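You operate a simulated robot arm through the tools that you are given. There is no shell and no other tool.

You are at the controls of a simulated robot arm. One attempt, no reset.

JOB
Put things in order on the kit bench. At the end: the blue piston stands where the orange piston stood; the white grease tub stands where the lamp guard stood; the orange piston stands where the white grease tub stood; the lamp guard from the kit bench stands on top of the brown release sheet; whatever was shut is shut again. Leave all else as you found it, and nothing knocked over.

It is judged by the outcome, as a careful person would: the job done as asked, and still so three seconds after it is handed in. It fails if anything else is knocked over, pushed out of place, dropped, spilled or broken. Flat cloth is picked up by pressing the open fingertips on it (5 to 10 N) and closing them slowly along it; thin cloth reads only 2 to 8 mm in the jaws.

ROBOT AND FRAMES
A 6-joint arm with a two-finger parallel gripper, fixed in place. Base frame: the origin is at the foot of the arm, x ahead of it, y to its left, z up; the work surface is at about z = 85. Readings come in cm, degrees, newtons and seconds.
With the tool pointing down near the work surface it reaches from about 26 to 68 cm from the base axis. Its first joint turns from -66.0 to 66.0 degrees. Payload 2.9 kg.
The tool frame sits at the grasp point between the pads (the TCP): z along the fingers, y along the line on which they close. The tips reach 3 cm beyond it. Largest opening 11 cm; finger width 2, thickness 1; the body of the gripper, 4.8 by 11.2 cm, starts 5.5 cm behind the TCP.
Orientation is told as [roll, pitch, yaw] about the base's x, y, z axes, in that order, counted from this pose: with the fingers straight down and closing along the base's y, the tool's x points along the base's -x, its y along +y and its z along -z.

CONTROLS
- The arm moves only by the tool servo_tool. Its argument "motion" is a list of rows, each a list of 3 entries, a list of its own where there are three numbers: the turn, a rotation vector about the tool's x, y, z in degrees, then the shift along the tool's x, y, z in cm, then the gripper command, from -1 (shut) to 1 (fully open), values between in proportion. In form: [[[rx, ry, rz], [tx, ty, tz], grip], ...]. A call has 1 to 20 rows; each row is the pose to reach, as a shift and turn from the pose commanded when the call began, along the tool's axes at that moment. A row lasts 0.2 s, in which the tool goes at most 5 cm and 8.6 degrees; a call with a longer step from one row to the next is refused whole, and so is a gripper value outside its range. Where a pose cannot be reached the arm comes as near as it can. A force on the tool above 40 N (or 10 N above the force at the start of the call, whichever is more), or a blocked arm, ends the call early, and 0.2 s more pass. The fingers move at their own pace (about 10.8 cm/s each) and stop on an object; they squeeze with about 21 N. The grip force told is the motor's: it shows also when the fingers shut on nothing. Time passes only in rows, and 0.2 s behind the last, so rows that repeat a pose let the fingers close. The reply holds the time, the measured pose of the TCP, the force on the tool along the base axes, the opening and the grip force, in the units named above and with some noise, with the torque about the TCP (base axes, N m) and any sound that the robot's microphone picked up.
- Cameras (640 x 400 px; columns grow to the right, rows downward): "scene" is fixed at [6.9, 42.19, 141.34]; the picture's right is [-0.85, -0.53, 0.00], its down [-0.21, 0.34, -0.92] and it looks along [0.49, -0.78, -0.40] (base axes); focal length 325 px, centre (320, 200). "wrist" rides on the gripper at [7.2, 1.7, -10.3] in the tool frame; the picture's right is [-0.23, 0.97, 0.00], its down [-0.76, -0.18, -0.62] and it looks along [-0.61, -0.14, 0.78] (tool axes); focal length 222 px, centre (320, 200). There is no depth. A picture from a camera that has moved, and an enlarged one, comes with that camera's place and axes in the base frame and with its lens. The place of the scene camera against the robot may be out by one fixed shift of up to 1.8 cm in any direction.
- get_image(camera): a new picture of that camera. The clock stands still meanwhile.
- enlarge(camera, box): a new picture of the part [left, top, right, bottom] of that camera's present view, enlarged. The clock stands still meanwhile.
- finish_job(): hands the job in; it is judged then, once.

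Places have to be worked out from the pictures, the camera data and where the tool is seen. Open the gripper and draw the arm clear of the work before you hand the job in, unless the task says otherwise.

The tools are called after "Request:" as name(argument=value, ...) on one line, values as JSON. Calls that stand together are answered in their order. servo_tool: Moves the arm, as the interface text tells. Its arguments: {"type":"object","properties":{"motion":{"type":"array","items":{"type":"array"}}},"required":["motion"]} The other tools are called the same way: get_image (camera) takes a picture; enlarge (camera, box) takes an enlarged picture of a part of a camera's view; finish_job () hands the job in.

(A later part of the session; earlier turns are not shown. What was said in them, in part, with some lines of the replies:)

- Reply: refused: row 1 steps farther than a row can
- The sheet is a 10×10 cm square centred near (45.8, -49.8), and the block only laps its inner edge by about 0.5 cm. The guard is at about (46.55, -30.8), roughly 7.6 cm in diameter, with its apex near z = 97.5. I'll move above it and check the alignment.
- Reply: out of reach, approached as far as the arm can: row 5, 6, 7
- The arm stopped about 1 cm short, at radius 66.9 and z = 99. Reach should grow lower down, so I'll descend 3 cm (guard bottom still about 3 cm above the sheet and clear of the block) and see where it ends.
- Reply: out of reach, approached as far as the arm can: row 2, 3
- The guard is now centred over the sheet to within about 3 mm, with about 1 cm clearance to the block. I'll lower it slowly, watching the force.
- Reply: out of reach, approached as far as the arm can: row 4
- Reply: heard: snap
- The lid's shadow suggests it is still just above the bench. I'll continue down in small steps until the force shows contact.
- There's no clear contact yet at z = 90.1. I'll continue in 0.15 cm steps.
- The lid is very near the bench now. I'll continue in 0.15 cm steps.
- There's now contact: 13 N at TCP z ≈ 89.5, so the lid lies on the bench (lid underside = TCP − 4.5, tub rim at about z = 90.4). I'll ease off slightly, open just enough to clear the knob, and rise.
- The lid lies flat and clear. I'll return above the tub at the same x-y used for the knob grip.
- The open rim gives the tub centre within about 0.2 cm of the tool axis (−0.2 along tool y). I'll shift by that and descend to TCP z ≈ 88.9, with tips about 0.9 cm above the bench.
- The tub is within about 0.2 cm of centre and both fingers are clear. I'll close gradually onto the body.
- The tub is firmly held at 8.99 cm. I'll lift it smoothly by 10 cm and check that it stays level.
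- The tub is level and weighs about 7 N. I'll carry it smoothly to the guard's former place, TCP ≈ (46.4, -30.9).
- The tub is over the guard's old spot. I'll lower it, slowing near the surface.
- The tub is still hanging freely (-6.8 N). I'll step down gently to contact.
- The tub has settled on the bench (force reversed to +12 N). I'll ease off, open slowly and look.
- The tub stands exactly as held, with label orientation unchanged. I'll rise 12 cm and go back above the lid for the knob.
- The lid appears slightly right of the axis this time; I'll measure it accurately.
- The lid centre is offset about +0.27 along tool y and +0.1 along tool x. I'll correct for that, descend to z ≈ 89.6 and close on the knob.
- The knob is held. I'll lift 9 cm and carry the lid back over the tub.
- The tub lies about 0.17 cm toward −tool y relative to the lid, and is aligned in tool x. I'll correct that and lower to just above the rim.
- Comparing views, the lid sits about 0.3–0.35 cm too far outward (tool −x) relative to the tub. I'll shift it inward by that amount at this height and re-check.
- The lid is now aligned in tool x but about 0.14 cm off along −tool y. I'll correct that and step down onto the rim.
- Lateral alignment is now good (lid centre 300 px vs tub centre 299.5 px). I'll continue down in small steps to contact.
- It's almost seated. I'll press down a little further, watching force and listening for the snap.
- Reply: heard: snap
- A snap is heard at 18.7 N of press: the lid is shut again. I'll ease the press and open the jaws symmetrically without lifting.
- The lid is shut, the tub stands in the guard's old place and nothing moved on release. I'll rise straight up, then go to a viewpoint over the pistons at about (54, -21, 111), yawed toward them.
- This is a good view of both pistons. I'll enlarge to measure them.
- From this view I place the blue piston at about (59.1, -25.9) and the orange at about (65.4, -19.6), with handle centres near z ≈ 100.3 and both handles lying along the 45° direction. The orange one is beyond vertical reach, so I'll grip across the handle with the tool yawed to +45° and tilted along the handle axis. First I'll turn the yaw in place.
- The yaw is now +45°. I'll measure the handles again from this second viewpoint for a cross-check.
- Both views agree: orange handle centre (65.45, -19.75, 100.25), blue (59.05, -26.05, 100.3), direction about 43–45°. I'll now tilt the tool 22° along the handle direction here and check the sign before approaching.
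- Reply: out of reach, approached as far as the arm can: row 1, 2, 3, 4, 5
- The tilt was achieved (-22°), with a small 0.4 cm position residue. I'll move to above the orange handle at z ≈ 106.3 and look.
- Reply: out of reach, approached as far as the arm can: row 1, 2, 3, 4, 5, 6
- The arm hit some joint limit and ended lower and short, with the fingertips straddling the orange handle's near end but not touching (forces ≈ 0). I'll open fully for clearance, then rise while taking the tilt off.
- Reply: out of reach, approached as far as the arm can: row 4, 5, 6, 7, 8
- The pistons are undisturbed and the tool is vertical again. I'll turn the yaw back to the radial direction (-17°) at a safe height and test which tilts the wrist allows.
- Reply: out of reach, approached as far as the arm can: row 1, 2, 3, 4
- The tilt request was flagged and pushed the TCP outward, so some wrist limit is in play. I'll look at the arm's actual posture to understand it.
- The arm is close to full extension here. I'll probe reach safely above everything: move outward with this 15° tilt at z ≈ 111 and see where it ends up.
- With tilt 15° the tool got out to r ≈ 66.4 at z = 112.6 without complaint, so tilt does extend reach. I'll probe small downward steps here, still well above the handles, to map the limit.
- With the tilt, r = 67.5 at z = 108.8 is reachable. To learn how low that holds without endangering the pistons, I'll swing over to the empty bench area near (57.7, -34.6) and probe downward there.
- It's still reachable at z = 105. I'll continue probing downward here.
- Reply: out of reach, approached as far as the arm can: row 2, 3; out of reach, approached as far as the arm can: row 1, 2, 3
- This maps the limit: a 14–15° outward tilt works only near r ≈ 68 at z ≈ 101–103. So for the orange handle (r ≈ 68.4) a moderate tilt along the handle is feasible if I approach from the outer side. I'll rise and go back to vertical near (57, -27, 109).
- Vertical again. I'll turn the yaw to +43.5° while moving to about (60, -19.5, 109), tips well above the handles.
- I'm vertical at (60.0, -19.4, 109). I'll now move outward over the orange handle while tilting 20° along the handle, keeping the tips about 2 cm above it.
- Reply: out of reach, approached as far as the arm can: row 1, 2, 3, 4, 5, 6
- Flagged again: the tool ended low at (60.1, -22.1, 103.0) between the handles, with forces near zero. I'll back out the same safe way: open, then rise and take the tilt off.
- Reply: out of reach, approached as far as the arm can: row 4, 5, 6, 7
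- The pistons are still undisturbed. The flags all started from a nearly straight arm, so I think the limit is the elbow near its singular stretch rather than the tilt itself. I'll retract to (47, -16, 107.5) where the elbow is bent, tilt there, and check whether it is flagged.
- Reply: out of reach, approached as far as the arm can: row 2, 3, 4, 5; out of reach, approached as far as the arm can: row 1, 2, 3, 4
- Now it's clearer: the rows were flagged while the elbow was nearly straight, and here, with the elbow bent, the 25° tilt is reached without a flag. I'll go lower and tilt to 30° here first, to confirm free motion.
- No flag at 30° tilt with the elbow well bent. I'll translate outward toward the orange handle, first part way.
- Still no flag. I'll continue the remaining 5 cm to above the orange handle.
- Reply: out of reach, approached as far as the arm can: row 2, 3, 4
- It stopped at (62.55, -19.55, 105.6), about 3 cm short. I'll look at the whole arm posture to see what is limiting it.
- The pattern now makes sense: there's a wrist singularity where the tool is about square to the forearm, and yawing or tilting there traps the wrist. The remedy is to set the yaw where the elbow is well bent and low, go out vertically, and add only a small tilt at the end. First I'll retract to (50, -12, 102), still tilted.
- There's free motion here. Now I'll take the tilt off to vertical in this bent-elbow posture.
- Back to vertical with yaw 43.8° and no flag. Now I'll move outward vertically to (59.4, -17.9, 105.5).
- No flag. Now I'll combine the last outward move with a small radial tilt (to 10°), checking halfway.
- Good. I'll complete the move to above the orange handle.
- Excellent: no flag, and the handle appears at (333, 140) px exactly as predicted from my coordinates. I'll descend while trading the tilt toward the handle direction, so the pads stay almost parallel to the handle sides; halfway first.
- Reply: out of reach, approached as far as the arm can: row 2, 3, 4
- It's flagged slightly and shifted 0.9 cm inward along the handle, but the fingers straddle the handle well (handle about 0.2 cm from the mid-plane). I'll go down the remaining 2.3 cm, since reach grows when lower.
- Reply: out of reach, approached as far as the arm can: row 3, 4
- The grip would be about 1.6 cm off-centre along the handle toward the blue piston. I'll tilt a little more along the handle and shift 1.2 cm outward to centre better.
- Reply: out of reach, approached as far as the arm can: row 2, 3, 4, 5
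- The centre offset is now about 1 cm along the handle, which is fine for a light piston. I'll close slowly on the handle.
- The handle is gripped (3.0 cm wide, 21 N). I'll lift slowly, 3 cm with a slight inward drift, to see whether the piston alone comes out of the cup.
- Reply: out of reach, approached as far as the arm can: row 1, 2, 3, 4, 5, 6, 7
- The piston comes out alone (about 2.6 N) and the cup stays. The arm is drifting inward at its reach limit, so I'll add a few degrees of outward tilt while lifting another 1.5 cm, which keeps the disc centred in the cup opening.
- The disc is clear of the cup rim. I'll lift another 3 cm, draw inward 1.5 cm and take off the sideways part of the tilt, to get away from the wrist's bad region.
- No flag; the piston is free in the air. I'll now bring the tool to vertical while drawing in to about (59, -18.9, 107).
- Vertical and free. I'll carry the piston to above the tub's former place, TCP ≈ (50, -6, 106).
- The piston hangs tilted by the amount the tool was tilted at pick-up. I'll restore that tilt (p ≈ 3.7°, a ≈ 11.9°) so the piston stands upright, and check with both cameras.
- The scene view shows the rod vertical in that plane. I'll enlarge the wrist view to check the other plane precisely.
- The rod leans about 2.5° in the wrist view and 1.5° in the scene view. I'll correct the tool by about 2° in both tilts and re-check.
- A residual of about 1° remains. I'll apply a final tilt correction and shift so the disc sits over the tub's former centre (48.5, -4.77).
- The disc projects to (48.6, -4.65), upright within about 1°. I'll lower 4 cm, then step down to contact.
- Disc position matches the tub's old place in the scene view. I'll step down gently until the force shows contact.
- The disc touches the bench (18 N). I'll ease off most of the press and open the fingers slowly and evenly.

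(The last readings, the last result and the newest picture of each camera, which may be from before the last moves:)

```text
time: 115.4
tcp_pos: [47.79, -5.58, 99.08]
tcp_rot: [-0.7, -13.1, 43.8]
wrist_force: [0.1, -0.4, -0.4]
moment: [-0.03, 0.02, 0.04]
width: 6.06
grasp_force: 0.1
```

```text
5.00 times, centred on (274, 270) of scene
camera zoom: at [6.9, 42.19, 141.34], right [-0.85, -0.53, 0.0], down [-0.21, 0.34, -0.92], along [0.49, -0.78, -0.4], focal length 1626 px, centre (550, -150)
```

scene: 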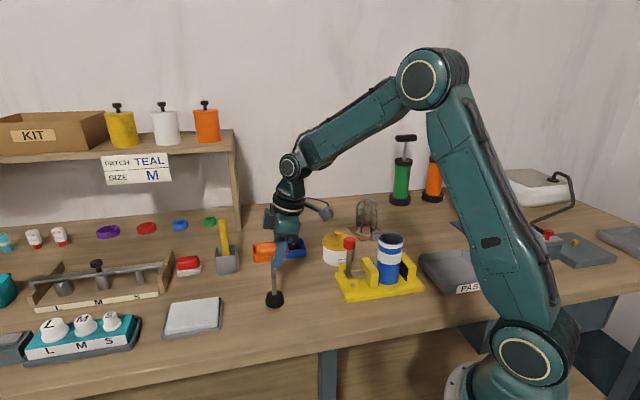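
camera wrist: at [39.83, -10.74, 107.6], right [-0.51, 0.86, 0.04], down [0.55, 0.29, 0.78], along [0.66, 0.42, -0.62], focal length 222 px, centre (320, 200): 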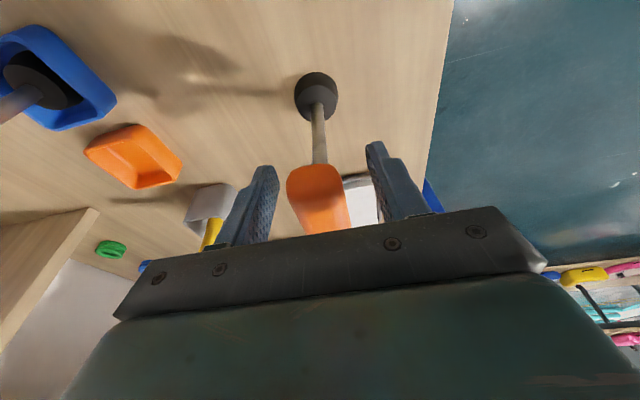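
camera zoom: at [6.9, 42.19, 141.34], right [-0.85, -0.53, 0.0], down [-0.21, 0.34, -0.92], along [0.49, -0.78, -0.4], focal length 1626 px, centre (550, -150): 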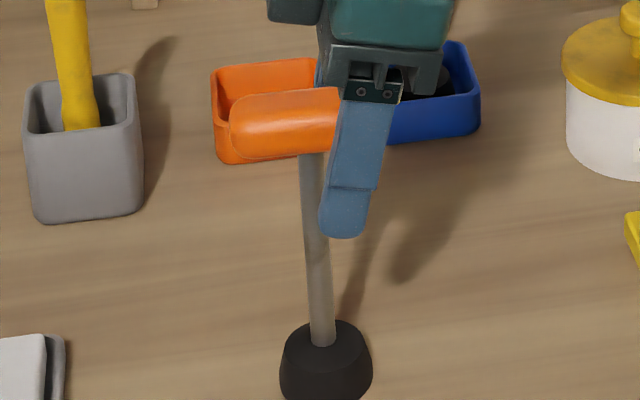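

The orange piston stands by itself. I'll retreat straight up with the fingers clear on both sides.

Request:
servo_tool(motion=[[[0, 0, 0], [-0.23, -0.01, -0.97], 0.1], [[0, 0, 0], [-0.7, -0.03, -2.9], 0.1], [[0, 0, 0], [-1.35, -0.07, -5.85], 0.1], [[0, 0, 0], [-2.0, -0.1, -8.77], 0.1], [[0, 0, 0], [-2.0, -0.1, -8.77], 0.1]])

Request:
get_image(camera="scene")

Request:
enlarge(camera="scene", box=[210, 210, 338, 310])

Request:
get_image(camera="wrist")

```text
time: 116.6
tcp_pos: [47.51, -5.7, 108.0]
tcp_rot: [-0.6, -13.1, 43.7]
wrist_force: [1.3, 0.1, 0.3]
moment: [-0.02, -0.01, -0.01]
width: 6.06
grasp_force: 0.0
```

```text
taken
```

scene: 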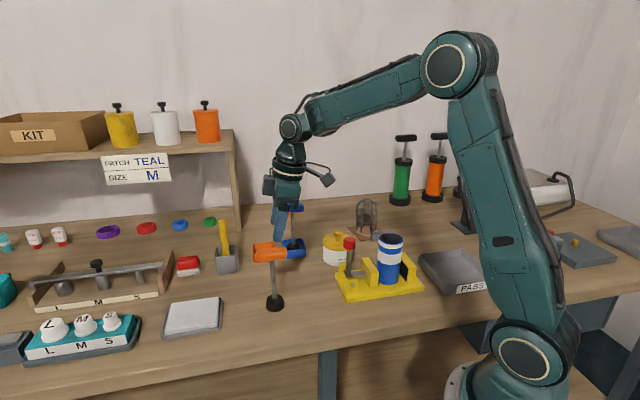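

```text
4.00 times, centred on (274, 260) of scene
camera zoom: at [6.9, 42.19, 141.34], right [-0.85, -0.53, 0.0], down [-0.21, 0.34, -0.92], along [0.49, -0.78, -0.4], focal length 1301 px, centre (504, -40)
```

zoom: 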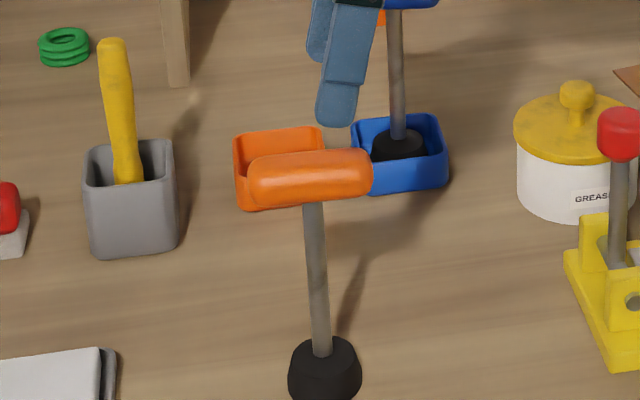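

```text
taken
camera wrist: at [39.59, -10.94, 116.57], right [-0.51, 0.86, 0.04], down [0.55, 0.29, 0.78], along [0.66, 0.42, -0.62], focal length 222 px, centre (320, 200)
```

wrist: 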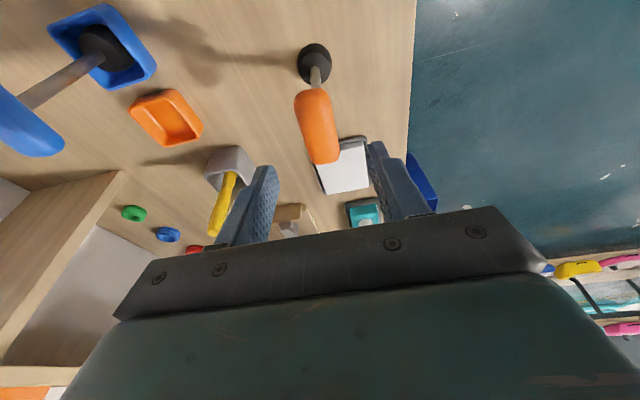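

The orange piston stands upright at the tub's old place: its disc is at (275, 306) px against the tub's old base centre (277, 308). Next the blue piston. I'll move to open space at (51, -14, 102) and return the tool to vertical in the bent-elbow posture.

Request:
servo_tool(motion=[[[0, 0, 0], [1.56, -4.2, -0.32], 0.1], [[0, 0, 0], [3.12, -8.42, -0.64], 0.1], [[0, 0, 0], [3.85, -8.4, 2.4], 0.1], [[0, 0, 0], [4.53, -8.35, 5.4], 0.1], [[0, 0, 0], [4.53, -8.35, 5.4], 0.1]])

Request:
servo_tool(motion=[[[-0.2, 4.4, 0], [0, 0, 0], 0.1], [[-0.4, 8.8, 0], [0, 0, 0], 0.1], [[-0.6, 13.1, 0], [0, 0, 0], 0.1], [[-0.6, 13.1, 0], [0, 0, 0], 0.1]])

Request:
get_image(camera="wrist")

```text
time: 117.8
tcp_pos: [51.08, -13.78, 101.93]
tcp_rot: [-0.8, -13.1, 43.8]
wrist_force: [-0.4, 0.7, 0.1]
moment: [-0.03, 0.02, 0.0]
width: 6.06
grasp_force: 0.0
```

```text
time: 118.8
tcp_pos: [51.17, -13.81, 102.02]
tcp_rot: [0.0, 0.1, 43.7]
wrist_force: [0.0, 0.6, 0.5]
moment: [0.02, -0.01, -0.01]
width: 6.07
grasp_force: 0.0
```

```text
taken
camera wrist: at [44.91, -17.67, 112.43], right [-0.51, 0.86, 0.0], down [0.67, 0.4, 0.62], along [0.54, 0.32, -0.78], focal length 222 px, centre (320, 200)
```

wrist: 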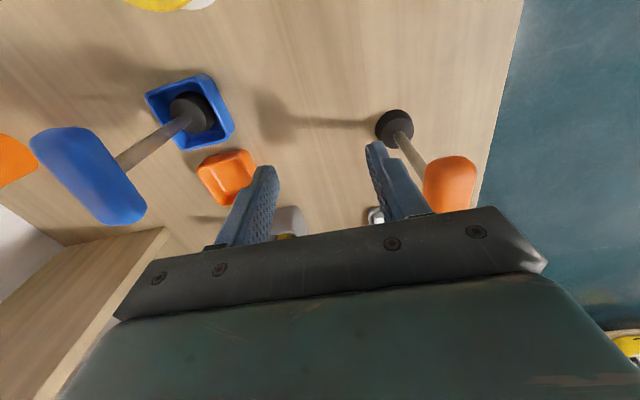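

Vertical again. I'll go up and out to above the blue handle, aiming 1.8 cm toward its near end: TCP ≈ (57.75, -27.3, 105.4).

Request:
servo_tool(motion=[[[0, 0, 0], [0.5, -1.5, -3.4], 0.1], [[0, 0, 0], [1.8, -5.5, -3.4], 0.1], [[0, 0, 0], [3.1, -9.6, -3.4], 0.1], [[0, 0, 0], [4.2, -13, -3.4], 0.1], [[0, 0, 0], [4.56, -14.3, -3.4], 0.1], [[0, 0, 0], [4.56, -14.3, -3.4], 0.1]])

Request:
get_image(camera="wrist")

Request:
enlarge(camera="scene", box=[220, 160, 380, 260])

```text
time: 120.2
tcp_pos: [57.53, -27.37, 105.55]
tcp_rot: [0.1, 0.0, 43.7]
wrist_force: [0.0, 0.0, 0.2]
moment: [0.01, -0.07, 0.03]
width: 6.02
grasp_force: 0.1
```

```text
taken
camera wrist: at [51.14, -31.2, 115.98], right [-0.51, 0.86, 0.0], down [0.67, 0.4, 0.62], along [0.54, 0.32, -0.78], focal length 222 px, centre (320, 200)
```

wrist: 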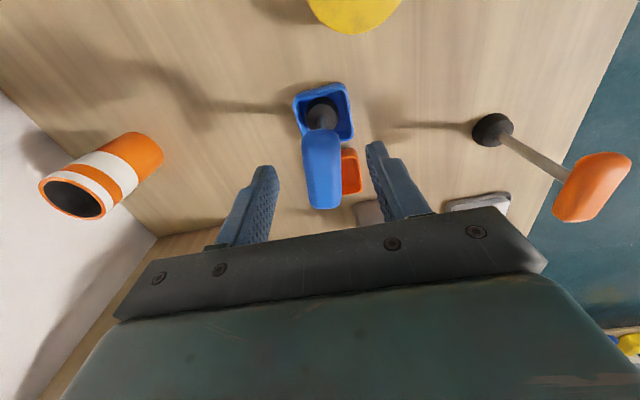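

```text
4.00 times, centred on (300, 210) of scene
camera zoom: at [6.9, 42.19, 141.34], right [-0.85, -0.53, 0.0], down [-0.21, 0.34, -0.92], along [0.49, -0.78, -0.4], focal length 1301 px, centre (400, 160)
```

zoom: 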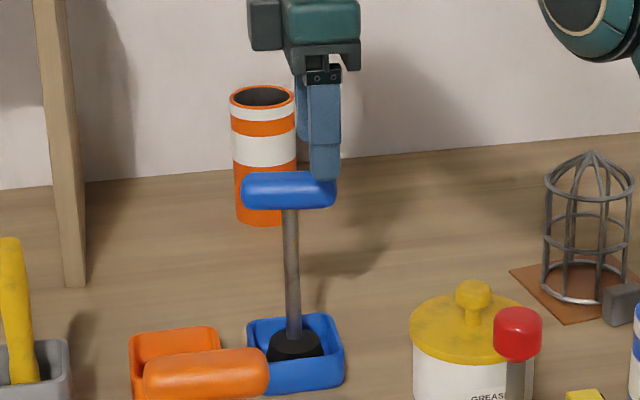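

The handle is centred between the fingers (offset about 0.1 cm), 2.0 cm from its middle. I'll descend to z ≈ 100.1 and close slowly.

Request:
servo_tool(motion=[[[0, 0, 0], [-0.1, -0.05, 1.5], 0.1], [[0, 0, 0], [-0.2, -0.1, 3.0], 0.1], [[0, 0, 0], [-0.2, -0.1, 4.5], 0.1], [[0, 0, 0], [-0.2, -0.1, 5.45], 0.1], [[0, 0, 0], [-0.2, -0.1, 5.45], 0.1]])

Request:
get_image(camera="wrist")

Request:
enlarge(camera="scene", box=[220, 160, 380, 260])

```text
time: 121.4
tcp_pos: [57.9, -27.28, 99.86]
tcp_rot: [-0.1, 0.1, 43.5]
wrist_force: [-0.1, -0.2, 0.6]
moment: [-0.01, 0.04, -0.03]
width: 6.05
grasp_force: 0.0
```

```text
taken
camera wrist: at [51.54, -31.1, 110.3], right [-0.51, 0.86, 0.0], down [0.67, 0.4, 0.62], along [0.54, 0.32, -0.78], focal length 222 px, centre (320, 200)
```

wrist: 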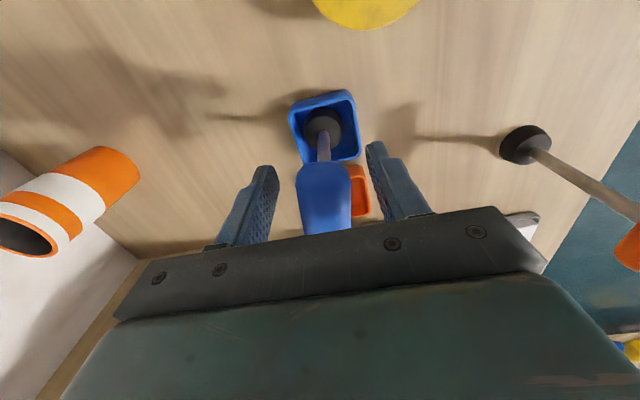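

```text
4.00 times, centred on (300, 210) of scene
camera zoom: at [6.9, 42.19, 141.34], right [-0.85, -0.53, 0.0], down [-0.21, 0.34, -0.92], along [0.49, -0.78, -0.4], focal length 1301 px, centre (400, 160)
```

zoom: 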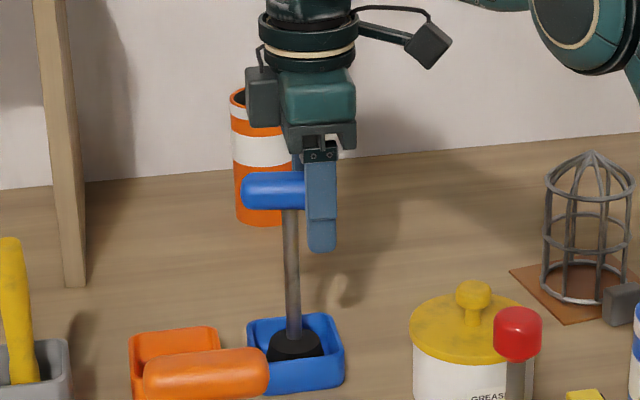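

The fingers are positioned on both sides of the blue handle. I'll close slowly.

Request:
servo_tool(motion=[[[0, 0, 0], [0, 0, 0], -0.1], [[0, 0, 0], [0, 0, 0], -0.3], [[0, 0, 0], [0, 0, 0], -0.42], [[0, 0, 0], [0, 0, 0], -0.48], [[0, 0, 0], [0, 0, 0], -0.55], [[0, 0, 0], [0, 0, 0], -0.8], [[0, 0, 0], [0, 0, 0], -1], [[0, 0, 0], [0, 0, 0], -1]])

Request:
get_image(camera="wrist")

```text
time: 123.2
tcp_pos: [57.98, -27.17, 99.94]
tcp_rot: [-0.1, 0.0, 43.6]
wrist_force: [0.0, -0.3, 0.4]
moment: [-0.03, 0.02, 0.01]
width: 2.98
grasp_force: 21.5
```

```text
taken
camera wrist: at [51.54, -31.09, 110.33], right [-0.51, 0.86, 0.0], down [0.67, 0.4, 0.62], along [0.54, 0.32, -0.78], focal length 222 px, centre (320, 200)
```

wrist: 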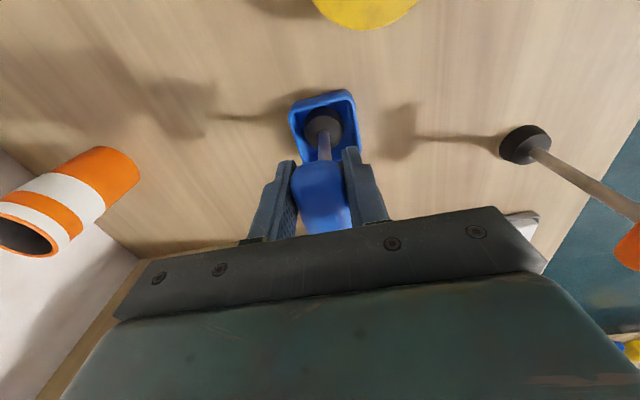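

The blue handle is gripped cleanly with no side force. I'll lift it straight up 5.2 cm.

Request:
servo_tool(motion=[[[0, 0, 0], [0, 0, -0.5], -1], [[0, 0, 0], [0, 0, -1.3], -1], [[0, 0, 0], [0, 0, -2.3], -1], [[0, 0, 0], [0, 0, -3.3], -1], [[0, 0, 0], [0, 0, -4.3], -1], [[0, 0, 0], [0, 0, -5.2], -1], [[0, 0, 0], [0, 0, -5.2], -1]])

Request:
enlarge(camera="scene", box=[220, 160, 380, 260])

Request:
get_image(camera="wrist")

```text
time: 124.8
tcp_pos: [57.9, -27.27, 105.0]
tcp_rot: [0.1, 0.0, 43.5]
wrist_force: [-0.4, 1.0, -1.6]
moment: [-0.03, 0.02, 0.01]
width: 2.98
grasp_force: 21.5
```

```text
4.00 times, centred on (300, 210) of scene
camera zoom: at [6.91, 42.19, 141.34], right [-0.85, -0.53, 0.0], down [-0.21, 0.34, -0.92], along [0.49, -0.78, -0.4], focal length 1301 px, centre (400, 160)
```

zoom: 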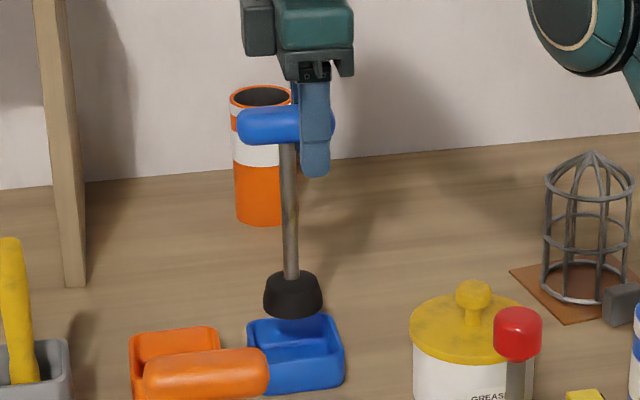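

```text
taken
camera wrist: at [51.64, -31.09, 115.51], right [-0.51, 0.86, 0.0], down [0.67, 0.4, 0.62], along [0.54, 0.32, -0.78], focal length 222 px, centre (320, 200)
```

wrist: 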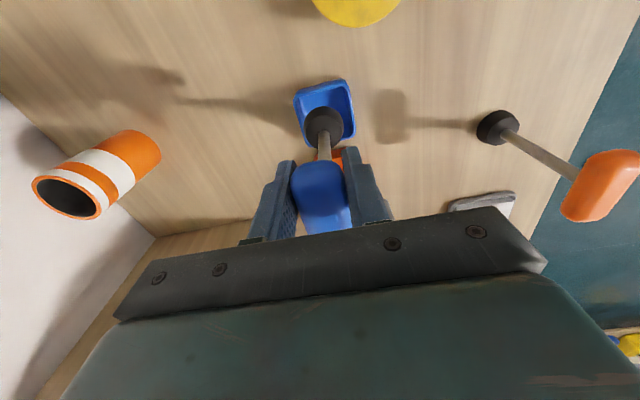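

The blue piston hangs vertical and the blue cup is undisturbed. I'll carry it along toward the orange cup, adding a small tilt (6° across the handle) so that the disc comes over the cup centre within reach; first most of the way.

Request:
servo_tool(motion=[[[1.5, 0, 0], [-2.0, 0.4, 0.1], -1], [[3.0, 0, 0], [-4.3, 0.9, 0.2], -1], [[4.5, 0, 0], [-6.7, 1.4, 0.3], -1], [[6.0, 0, 0], [-8.4, 1.8, 0.3], -1], [[6.0, 0, 0], [-8.96, 1.88, 0.4], -1], [[6.0, 0, 0], [-8.96, 1.88, 0.4], -1]])

Request:
get_image(camera="wrist")

Request:
enlarge(camera="scene", box=[210, 170, 338, 270])

```text
time: 126.2
tcp_pos: [63.67, -19.71, 104.67]
tcp_rot: [-5.4, -1.8, 43.7]
wrist_force: [0.7, 0.4, -0.6]
moment: [0.0, 0.03, 0.03]
width: 3.0
grasp_force: 21.1
out of reach, approached as far as the arm can: row 4, 5
```

```text
taken
camera wrist: at [56.42, -23.01, 114.69], right [-0.5, 0.86, -0.08], down [0.62, 0.43, 0.66], along [0.6, 0.28, -0.74], focal length 222 px, centre (320, 200)
```

wrist: 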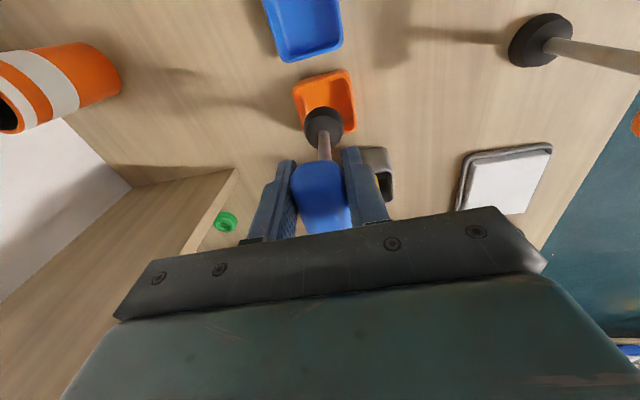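

```text
4.00 times, centred on (274, 220) of scene
camera zoom: at [6.91, 42.19, 141.34], right [-0.85, -0.53, 0.0], down [-0.21, 0.34, -0.92], along [0.49, -0.78, -0.4], focal length 1301 px, centre (504, 120)
```

zoom: 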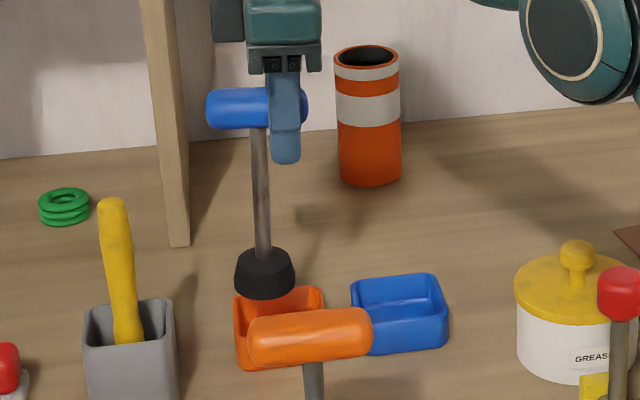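

The disc hangs over the orange cup. I'll enlarge to measure the disc and cup positions.

Request:
enlarge(camera="wrist", box=[260, 60, 388, 140])

Request:
enlarge(camera="wrist", box=[260, 90, 388, 170])

Request:
enlarge(camera="scene", box=[230, 210, 326, 270])

```text
5.00 times, centred on (324, 100) of wrist
camera zoom: at [56.42, -23.01, 114.69], right [-0.5, 0.86, -0.08], down [0.62, 0.43, 0.66], along [0.6, 0.28, -0.74], focal length 1111 px, centre (300, 700)
```

zoom: 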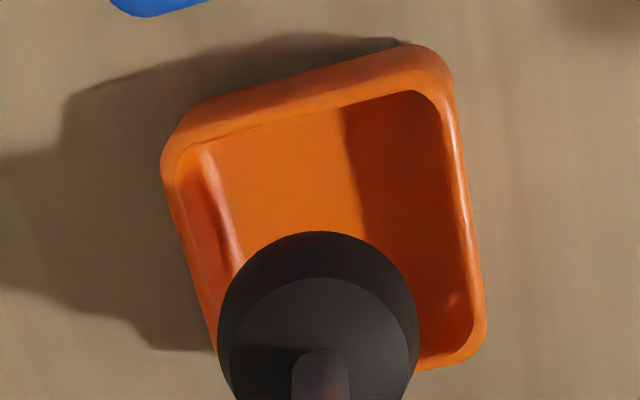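

```text
5.00 times, centred on (324, 130) of wrist
camera zoom: at [56.42, -23.01, 114.69], right [-0.5, 0.86, -0.08], down [0.62, 0.43, 0.66], along [0.6, 0.28, -0.74], focal length 1111 px, centre (300, 550)
```

zoom: 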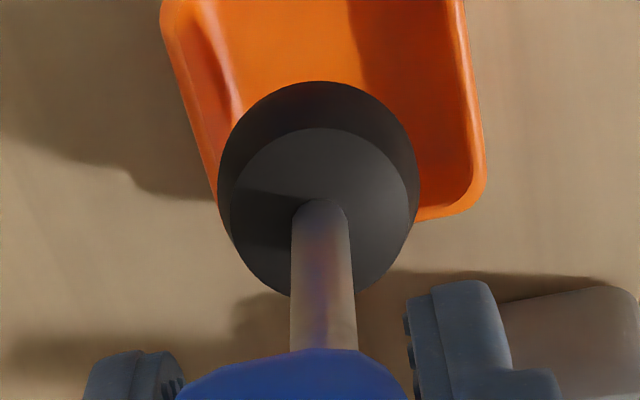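

```text
6.67 times, centred on (278, 240) of scene
camera zoom: at [6.91, 42.19, 141.34], right [-0.85, -0.53, 0.0], down [-0.21, 0.34, -0.92], along [0.49, -0.78, -0.4], focal length 2168 px, centre (600, -67)
```

zoom: 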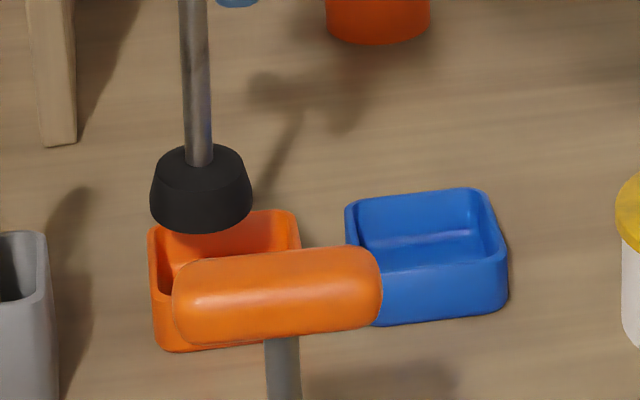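

The cup centre is at about (65.2, -19.65); the disc bottom currently at about (66.0, -19.2), i.e. 0.9 cm too far along the handle direction. I'll shift to centre it and re-check before lowering.

Request:
servo_tool(motion=[[[0, 0, 0], [0.4, 0.1, 0], -1], [[0, 0, 0], [0.85, 0.23, -0.05], -1], [[0, 0, 0], [0.85, 0.23, -0.05], -1]])

Request:
enlarge(camera="wrist", box=[260, 60, 388, 140])

Request:
enlarge(camera="wrist", box=[260, 90, 388, 170])

Request:
enlarge(camera="scene", box=[230, 210, 326, 270])

```text
time: 127.0
tcp_pos: [62.37, -19.94, 104.59]
tcp_rot: [-6.1, 0.1, 43.6]
wrist_force: [0.2, -0.2, -2.2]
moment: [0.0, 0.02, 0.01]
width: 2.99
grasp_force: 20.9
```

```text
5.00 times, centred on (324, 100) of wrist
camera zoom: at [55.23, -23.1, 114.85], right [-0.5, 0.86, -0.1], down [0.63, 0.45, 0.64], along [0.59, 0.26, -0.76], focal length 1111 px, centre (300, 700)
```

zoom: 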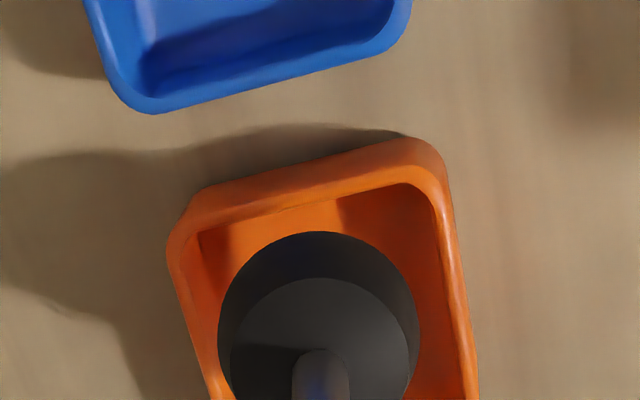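

```text
5.00 times, centred on (324, 130) of wrist
camera zoom: at [55.23, -23.1, 114.85], right [-0.5, 0.86, -0.1], down [0.63, 0.45, 0.64], along [0.59, 0.26, -0.76], focal length 1111 px, centre (300, 550)
```

zoom: 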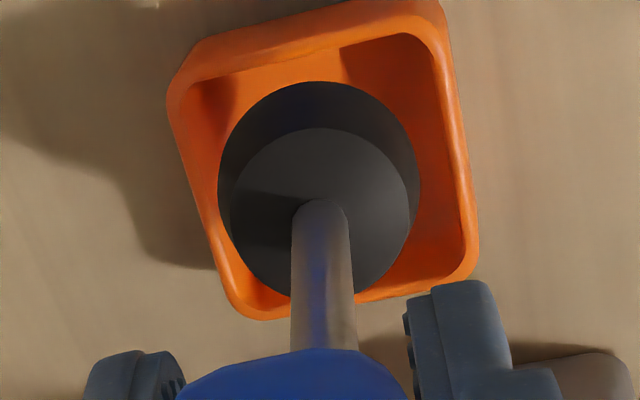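

```text
6.67 times, centred on (278, 240) of scene
camera zoom: at [6.91, 42.19, 141.34], right [-0.85, -0.53, 0.0], down [-0.21, 0.34, -0.92], along [0.49, -0.78, -0.4], focal length 2168 px, centre (600, -67)
```

zoom: 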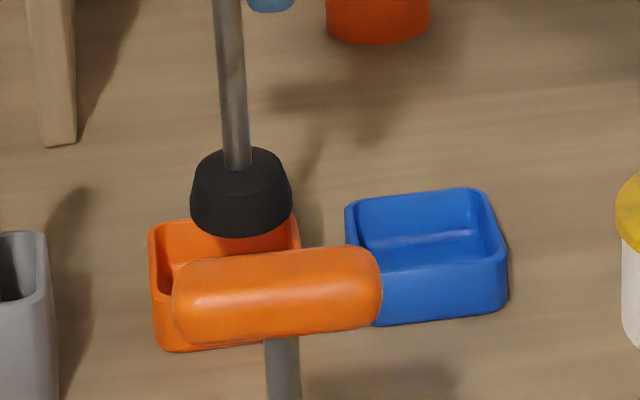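

Now the disc is about 0.85 cm short along the handle direction (the wrist also recovered its commanded tilt). I'll shift by that amount and check again.

Request:
servo_tool(motion=[[[0, 0, 0], [-0.4, 0, 0], -1], [[0, 0, 0], [-0.85, 0.03, 0], -1], [[0, 0, 0], [-0.85, 0.03, 0], -1], [[0, 0, 0], [-0.85, 0.03, 0], -1]])

Request:
enlarge(camera="wrist", box=[260, 60, 388, 140])

Request:
enlarge(camera="wrist", box=[260, 90, 388, 170])

Request:
enlarge(camera="scene", box=[230, 210, 326, 270])

```text
time: 128.0
tcp_pos: [62.9, -19.39, 104.7]
tcp_rot: [-6.2, -0.3, 43.7]
wrist_force: [0.7, -0.7, -1.7]
moment: [-0.01, 0.03, -0.01]
width: 2.98
grasp_force: 20.7
```

```text
5.00 times, centred on (324, 100) of wrist
camera zoom: at [55.73, -22.51, 114.72], right [-0.5, 0.86, -0.1], down [0.62, 0.44, 0.64], along [0.6, 0.26, -0.76], focal length 1111 px, centre (300, 700)
```

zoom: 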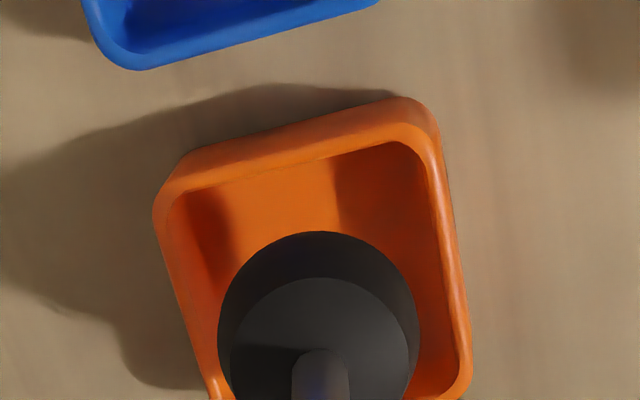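

```text
5.00 times, centred on (324, 130) of wrist
camera zoom: at [55.73, -22.51, 114.72], right [-0.5, 0.86, -0.1], down [0.62, 0.44, 0.64], along [0.6, 0.26, -0.76], focal length 1111 px, centre (300, 550)
```

zoom: 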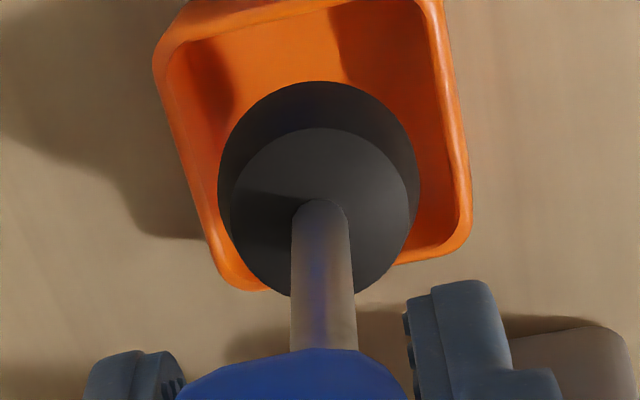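

```text
6.67 times, centred on (278, 240) of scene
camera zoom: at [6.91, 42.19, 141.34], right [-0.85, -0.53, 0.0], down [-0.21, 0.34, -0.92], along [0.49, -0.78, -0.4], focal length 2168 px, centre (600, -67)
```

zoom: 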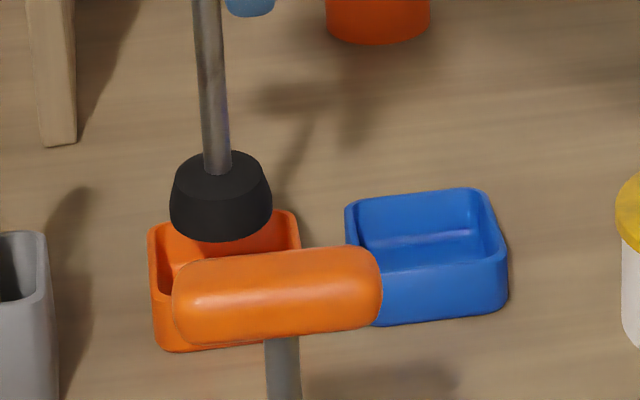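

The disc bottom (64.9, -19.5) is now within 0.2 cm of the cup centre (65.1, -19.56). I'll lower halfway while reducing the tilt so that the disc stays centred.

Request:
servo_tool(motion=[[[-0.5, 0, 0], [0, -0.06, 0.8], -1], [[-1.1, 0, 0], [0.01, -0.13, 1.6], -1], [[-1.6, 0, 0], [0.02, -0.19, 2.38], -1], [[-1.6, 0, 0], [0.02, -0.19, 2.38], -1]])

Request:
enlarge(camera="wrist", box=[260, 80, 388, 160])

Request:
enlarge(camera="scene", box=[230, 210, 326, 270])

```text
time: 129.0
tcp_pos: [63.26, -19.86, 102.28]
tcp_rot: [-4.4, -0.1, 43.7]
wrist_force: [0.8, -0.5, -2.4]
moment: [-0.03, 0.03, -0.03]
width: 3.0
grasp_force: 21.2
```

```text
5.00 times, centred on (324, 120) of wrist
camera zoom: at [56.31, -23.16, 112.51], right [-0.51, 0.86, -0.08], down [0.64, 0.43, 0.64], along [0.58, 0.27, -0.77], focal length 1111 px, centre (300, 600)
```

zoom: 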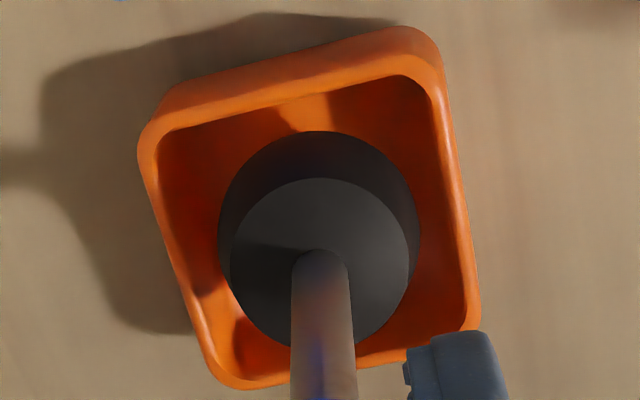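

```text
6.67 times, centred on (278, 240) of scene
camera zoom: at [6.91, 42.19, 141.34], right [-0.85, -0.53, 0.0], down [-0.21, 0.34, -0.92], along [0.49, -0.78, -0.4], focal length 2168 px, centre (600, -67)
```

zoom: 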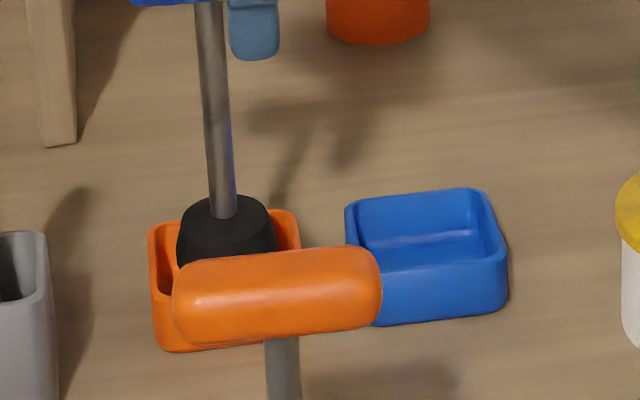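

The disc is inside the cup and centred (64.98, -19.63 vs 65.02, -19.60). I'll lower most of the remaining distance.

Request:
servo_tool(motion=[[[-0.5, 0, 0], [0, -0.05, 0.7], -1], [[-1.0, 0, 0], [0, -0.1, 1.4], -1], [[-1.4, 0, 0], [0, -0.17, 1.95], -1], [[-1.4, 0, 0], [0, -0.17, 1.95], -1]])

Request:
enlarge(camera="wrist", box=[260, 80, 388, 160])

Request:
enlarge(camera="scene", box=[230, 190, 358, 270])

```text
time: 130.0
tcp_pos: [63.57, -20.0, 100.54]
tcp_rot: [-2.9, -0.1, 43.5]
wrist_force: [0.4, -0.5, -2.0]
moment: [-0.05, 0.05, 0.0]
width: 2.98
grasp_force: 21.1
```

```text
5.00 times, centred on (324, 120) of wrist
camera zoom: at [56.81, -23.49, 110.8], right [-0.51, 0.86, -0.05], down [0.65, 0.42, 0.63], along [0.57, 0.29, -0.77], focal length 1111 px, centre (300, 600)
```

zoom: 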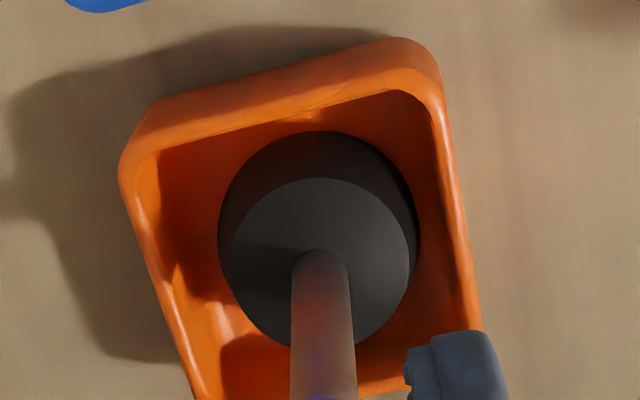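

```text
5.00 times, centred on (294, 230) of scene
camera zoom: at [6.91, 42.19, 141.34], right [-0.85, -0.53, 0.0], down [-0.21, 0.34, -0.92], along [0.49, -0.78, -0.4], focal length 1626 px, centre (450, 50)
```

zoom: 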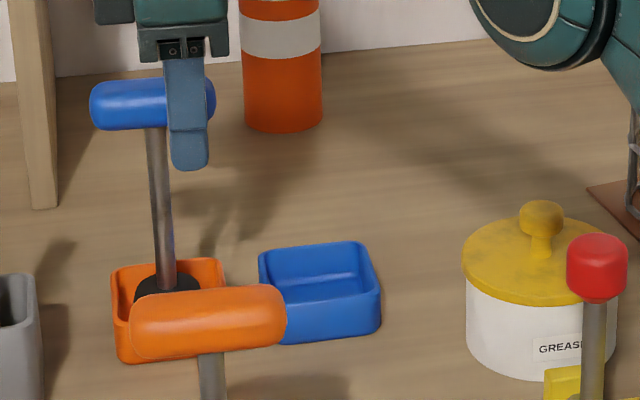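

The disc stays centred (65.0, -19.5). I'll step down gently to contact.

Request:
servo_tool(motion=[[[0, 0, 0], [0, -0.01, 0.15], -1], [[0, 0, 0], [0, -0.02, 0.3], -1], [[0, 0, 0], [0, -0.02, 0.4], -1], [[0, 0, 0], [0, -0.02, 0.4], -1]])

```text
time: 131.0
tcp_pos: [63.46, -20.16, 100.02]
tcp_rot: [-3.0, 0.0, 43.6]
wrist_force: [-0.4, -0.6, -1.5]
moment: [-0.02, 0.06, 0.02]
width: 2.98
grasp_force: 20.9
```

Request:
servo_tool(motion=[[[0, 0, 0], [0, 0, 0.1], -1], [[0, 0, 0], [0, 0, 0.2], -1], [[0, 0, 0], [0, 0, 0.2], -1]])

```text
time: 131.8
tcp_pos: [63.53, -20.07, 100.14]
tcp_rot: [-3.1, 0.0, 43.6]
wrist_force: [-1.6, 0.5, 6.4]
moment: [0.08, 0.28, 0.06]
width: 2.98
grasp_force: 21.0
```

The disc touches the cup floor (6.4 N). I'll open slowly so that it settles upright.

Request:
servo_tool(motion=[[[0, 0, 0], [0, 0, 0], -0.44], [[0, 0, 0], [0, 0, 0], -0.4], [[0, 0, 0], [0, 0, 0], -0.35], [[0, 0, 0], [0, 0, 0], -0.3], [[0, 0, 0], [0, 0, 0], -0.22], [[0, 0, 0], [0, 0, 0], -0.12], [[0, 0, 0], [0, 0, 0], 0], [[0, 0, 0], [0, 0, 0], 0.15], [[0, 0, 0], [0, 0, 0], 0.15]])

Request:
get_image(camera="wrist")

Request:
enlarge(camera="scene", box=[230, 180, 358, 260])

```text
time: 133.8
tcp_pos: [63.58, -20.11, 99.79]
tcp_rot: [-3.0, 0.0, 43.6]
wrist_force: [0.0, -0.5, -0.6]
moment: [0.0, -0.02, 0.01]
width: 6.36
grasp_force: 0.0
```

```text
taken
camera wrist: at [56.84, -23.55, 110.2], right [-0.51, 0.86, -0.05], down [0.65, 0.42, 0.63], along [0.57, 0.29, -0.77], focal length 222 px, centre (320, 200)
```

wrist: 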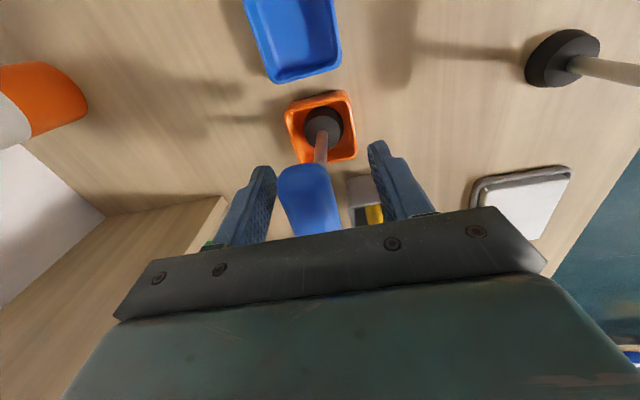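

```text
5.00 times, centred on (294, 220) of scene
camera zoom: at [6.9, 42.19, 141.34], right [-0.85, -0.53, 0.0], down [-0.21, 0.34, -0.92], along [0.49, -0.78, -0.4], focal length 1626 px, centre (450, 100)
```

zoom: 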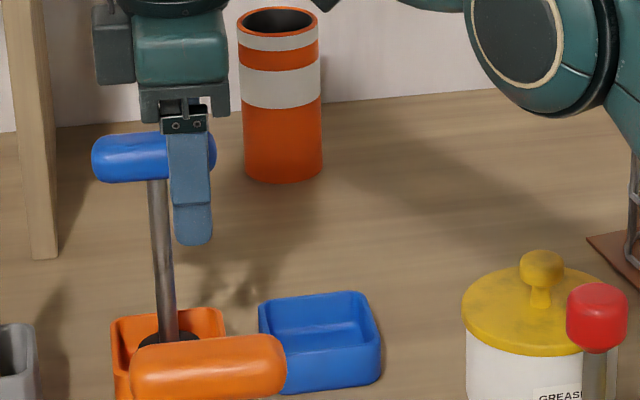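

The blue piston stands in the orange cup. I'll open wider for clearance, then rise while drawing slightly inward.

Request:
servo_tool(motion=[[[0, 0, 0], [0, 0, 0], 0.45], [[0, 0, 0], [0, 0, 0], 0.8], [[0, 0, 0], [0, 0, 0], 0.8], [[0, 0, 0], [0.05, 0.04, -1.0], 0.8], [[0, 0, 0], [0.15, 0.16, -2.0], 0.8], [[0, 0, 0], [0.3, 0.36, -3.0], 0.8], [[0, 0, 0], [0.49, 0.66, -4.0], 0.8], [[0, 0, 0], [0.74, 1.04, -5.0], 0.8], [[-1, 0, 0], [1.09, 1.6, -6.1], 0.8], [[-3, 0, 0], [1.98, 3.08, -7.6], 0.8], [[-3, 0, 0], [1.98, 3.08, -7.6], 0.8]])

Request:
get_image(camera="wrist")

Request:
get_image(camera="scene")

```text
time: 136.2
tcp_pos: [59.63, -18.78, 107.2]
tcp_rot: [0.1, 0.0, 43.5]
wrist_force: [0.6, -0.2, 0.0]
moment: [-0.01, 0.0, 0.02]
width: 9.9
grasp_force: 0.1
out of reach, approached as far as the arm can: row 6, 7
```

```text
taken
camera wrist: at [53.3, -22.71, 117.68], right [-0.51, 0.86, 0.0], down [0.67, 0.4, 0.62], along [0.54, 0.32, -0.78], focal length 222 px, centre (320, 200)
```

wrist: 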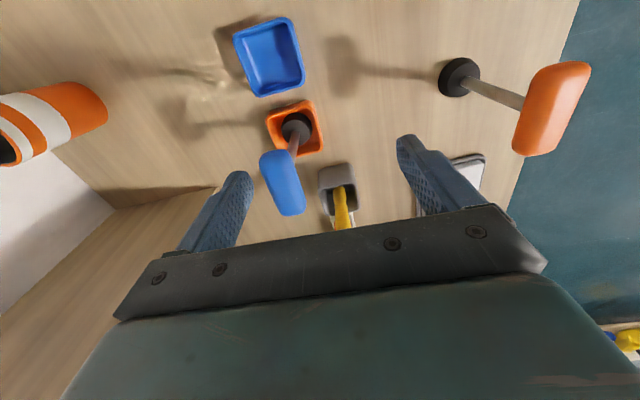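

```text
taken
```

scene: 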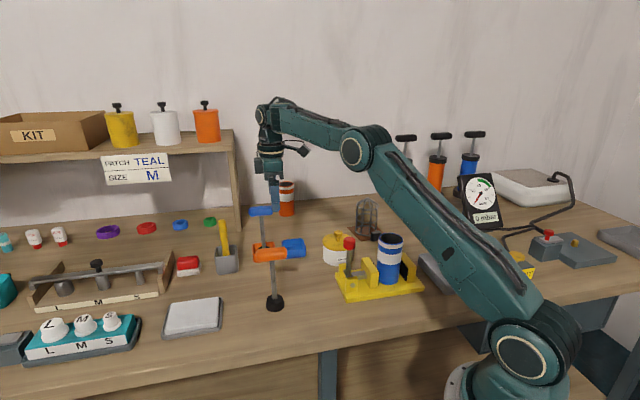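

Both pistons are standing and the tool is clear. I'll draw the arm back over free space and then inspect everything.

Request:
servo_tool(motion=[[[0, 0, 0], [2.5, 1.4, -1.5], 0.8], [[0, 0, 0], [5.8, 3.2, -3], 0.8], [[0, 0, 0], [9.2, 5.0, -4.5], 0.8], [[0, 0, 0], [12.2, 6.7, -5], 0.8], [[0, 0, 0], [13.63, 7.43, -5], 0.8], [[0, 0, 0], [13.63, 7.43, -5], 0.8]])

Request:
get_image(camera="scene")

Request:
enlarge(camera="scene", box=[240, 190, 368, 270])

Request:
enlarge(camera="scene", box=[150, 170, 450, 357])

Request:
get_image(camera="wrist")

```text
time: 137.6
tcp_pos: [45.05, -22.88, 112.26]
tcp_rot: [0.0, -0.1, 43.6]
wrist_force: [-0.1, 0.4, 0.4]
moment: [-0.01, 0.02, -0.03]
width: 9.91
grasp_force: 0.1
```

```text
taken
```

scene: 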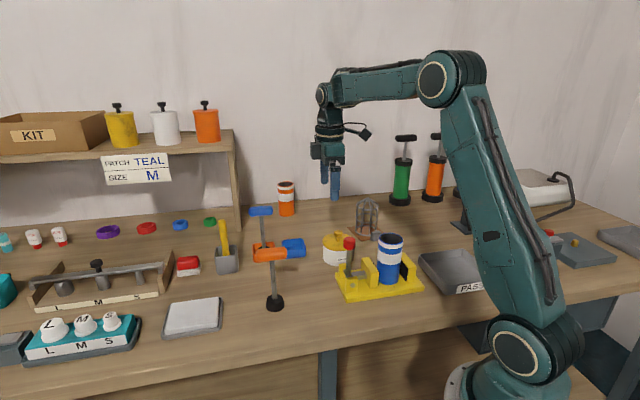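

```text
5.00 times, centred on (304, 230) of scene
camera zoom: at [6.9, 42.19, 141.34], right [-0.85, -0.53, 0.0], down [-0.21, 0.34, -0.92], along [0.49, -0.78, -0.4], focal length 1626 px, centre (400, 50)
```

zoom: 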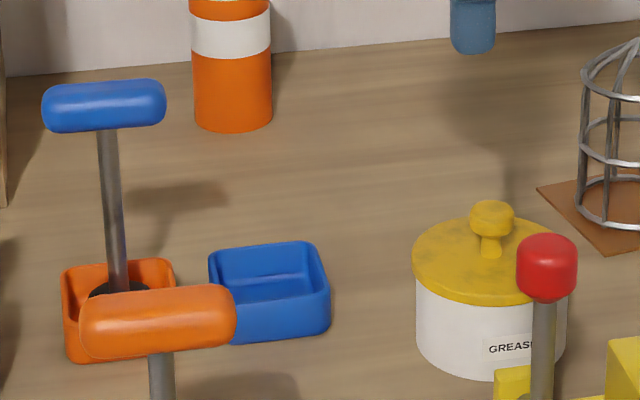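

```text
2.13 times, centred on (300, 264) of scene
camera zoom: at [6.9, 42.19, 141.34], right [-0.85, -0.53, 0.0], down [-0.21, 0.34, -0.92], along [0.49, -0.78, -0.4], focal length 694 px, centre (363, 64)
```

zoom: 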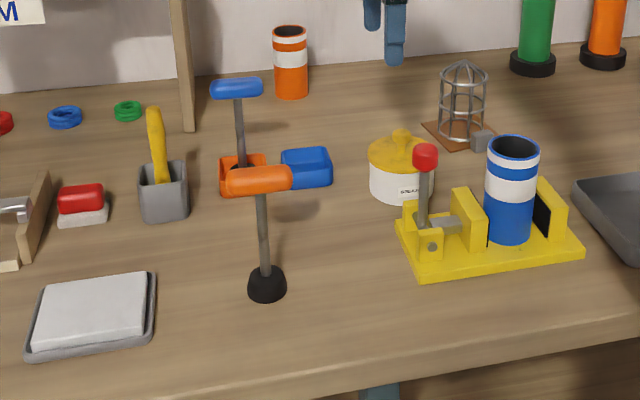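

```text
taken
camera wrist: at [38.67, -26.72, 122.76], right [-0.51, 0.86, 0.0], down [0.67, 0.4, 0.62], along [0.54, 0.32, -0.78], focal length 222 px, centre (320, 200)
```

wrist: 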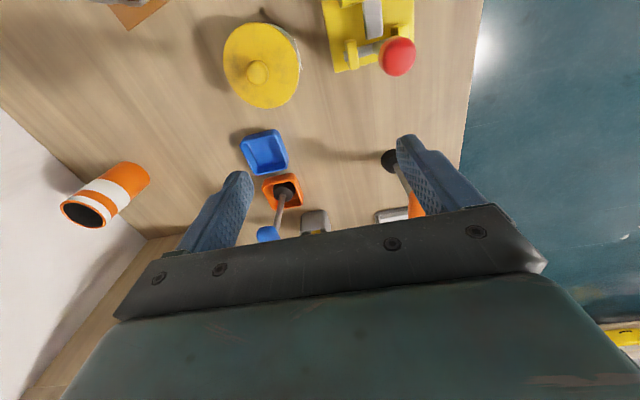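

The blue piston now matches the orange's original pixel position exactly, both cups and the other objects look unmoved, and the tub, guard and orange piston are in place. A last close check of the lid and the guard before handing in.

Request:
enlarge(camera="wrist", box=[200, 0, 328, 120])

Request:
enlarge(camera="scene", box=[310, 190, 406, 270])

Request:
enlarge(camera="scene", box=[0, 220, 240, 370])

Request:
enlarge(camera="scene", box=[0, 90, 240, 240])

```text
3.33 times, centred on (264, 60) of wrist
camera zoom: at [38.67, -26.72, 122.76], right [-0.51, 0.86, 0.0], down [0.67, 0.4, 0.62], along [0.54, 0.32, -0.78], focal length 740 px, centre (507, 667)
```

zoom: 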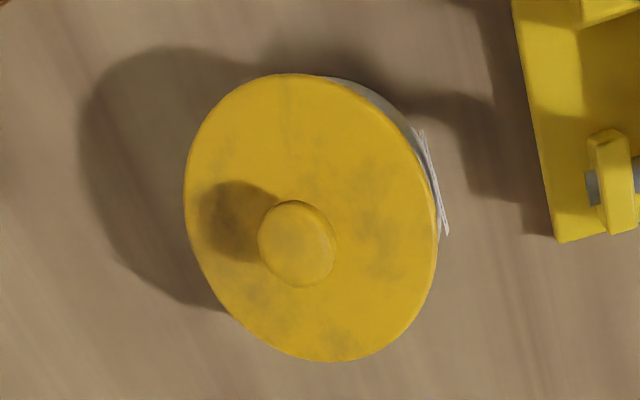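

```text
5.00 times, centred on (358, 230) of scene
camera zoom: at [6.9, 42.19, 141.34], right [-0.85, -0.53, 0.0], down [-0.21, 0.34, -0.92], along [0.49, -0.78, -0.4], focal length 1626 px, centre (130, 50)
```

zoom: 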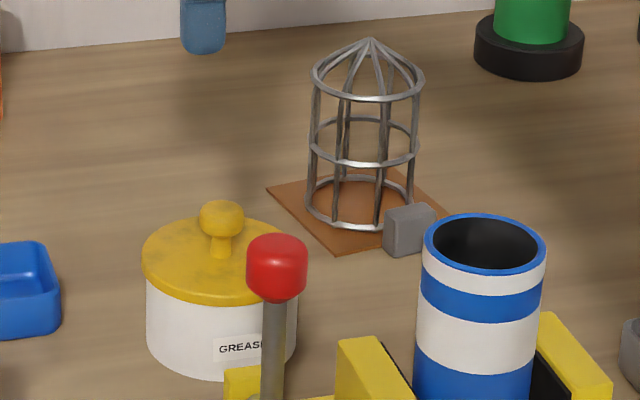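

```text
2.67 times, centred on (120, 295) of scene
camera zoom: at [6.9, 42.19, 141.34], right [-0.85, -0.53, 0.0], down [-0.21, 0.34, -0.92], along [0.49, -0.78, -0.4], focal length 867 px, centre (853, -53)
```

zoom: 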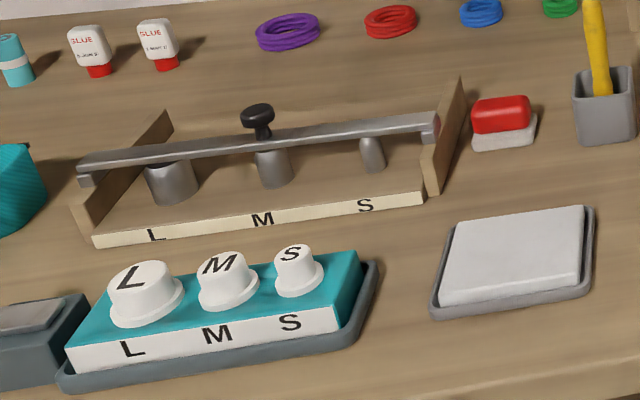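

```text
2.67 times, centred on (120, 165) of scene
camera zoom: at [6.9, 42.19, 141.34], right [-0.85, -0.53, 0.0], down [-0.21, 0.34, -0.92], along [0.49, -0.78, -0.4], focal length 867 px, centre (853, 293)
```

zoom: 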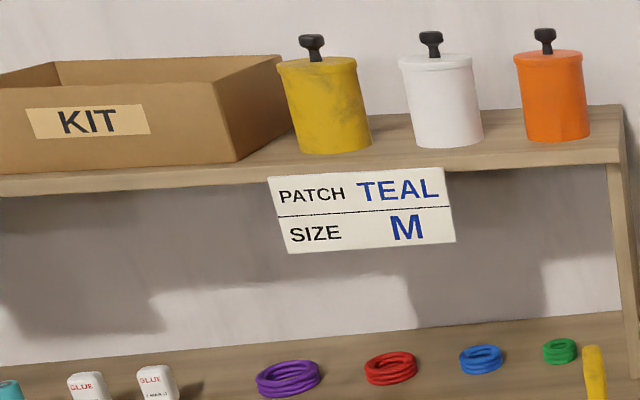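

Everything checks out. The guard stands wholly on the brown sheet with its block untouched, and the lid is snapped shut on the tub in the guard's old place. The orange piston is upright at the tub's old place, and the blue piston stands in the orange cup at the orange piston's old spot. The rest matches the starting pictures, the gripper is open and the arm is clear, so I'll hand the job in.

Request:
finish_job()

```text
The job is handed in.
```

I moved all four items to their new places and handed the job in; I don't have the judge's result. Nothing was knocked over, and in the last pictures everything else looked as it did at the start.

| Item | Now stands |
|---|---|
| Lamp guard | On the brown release sheet, wholly within its edges; the grey block was not touched |
| White grease tub | Where the lamp guard stood, within a few millimetres |
| Orange piston | Upright on the bench where the tub stood, within a few millimetres |
| Blue piston | In the orange cup, at the same spot in the scene picture as the orange piston had |

- **Tub lid:** I took the lid off to move the tub, because the lid's overhang and knob got in the way of gripping the body. I pressed it back on until it snapped shut, and it looked seated at the end.
- **Cups:** The orange and blue cups were not part of the pistons, so I left them in place. The blue cup is now empty.

The gripper is open and the arm is drawn clear above the bench.
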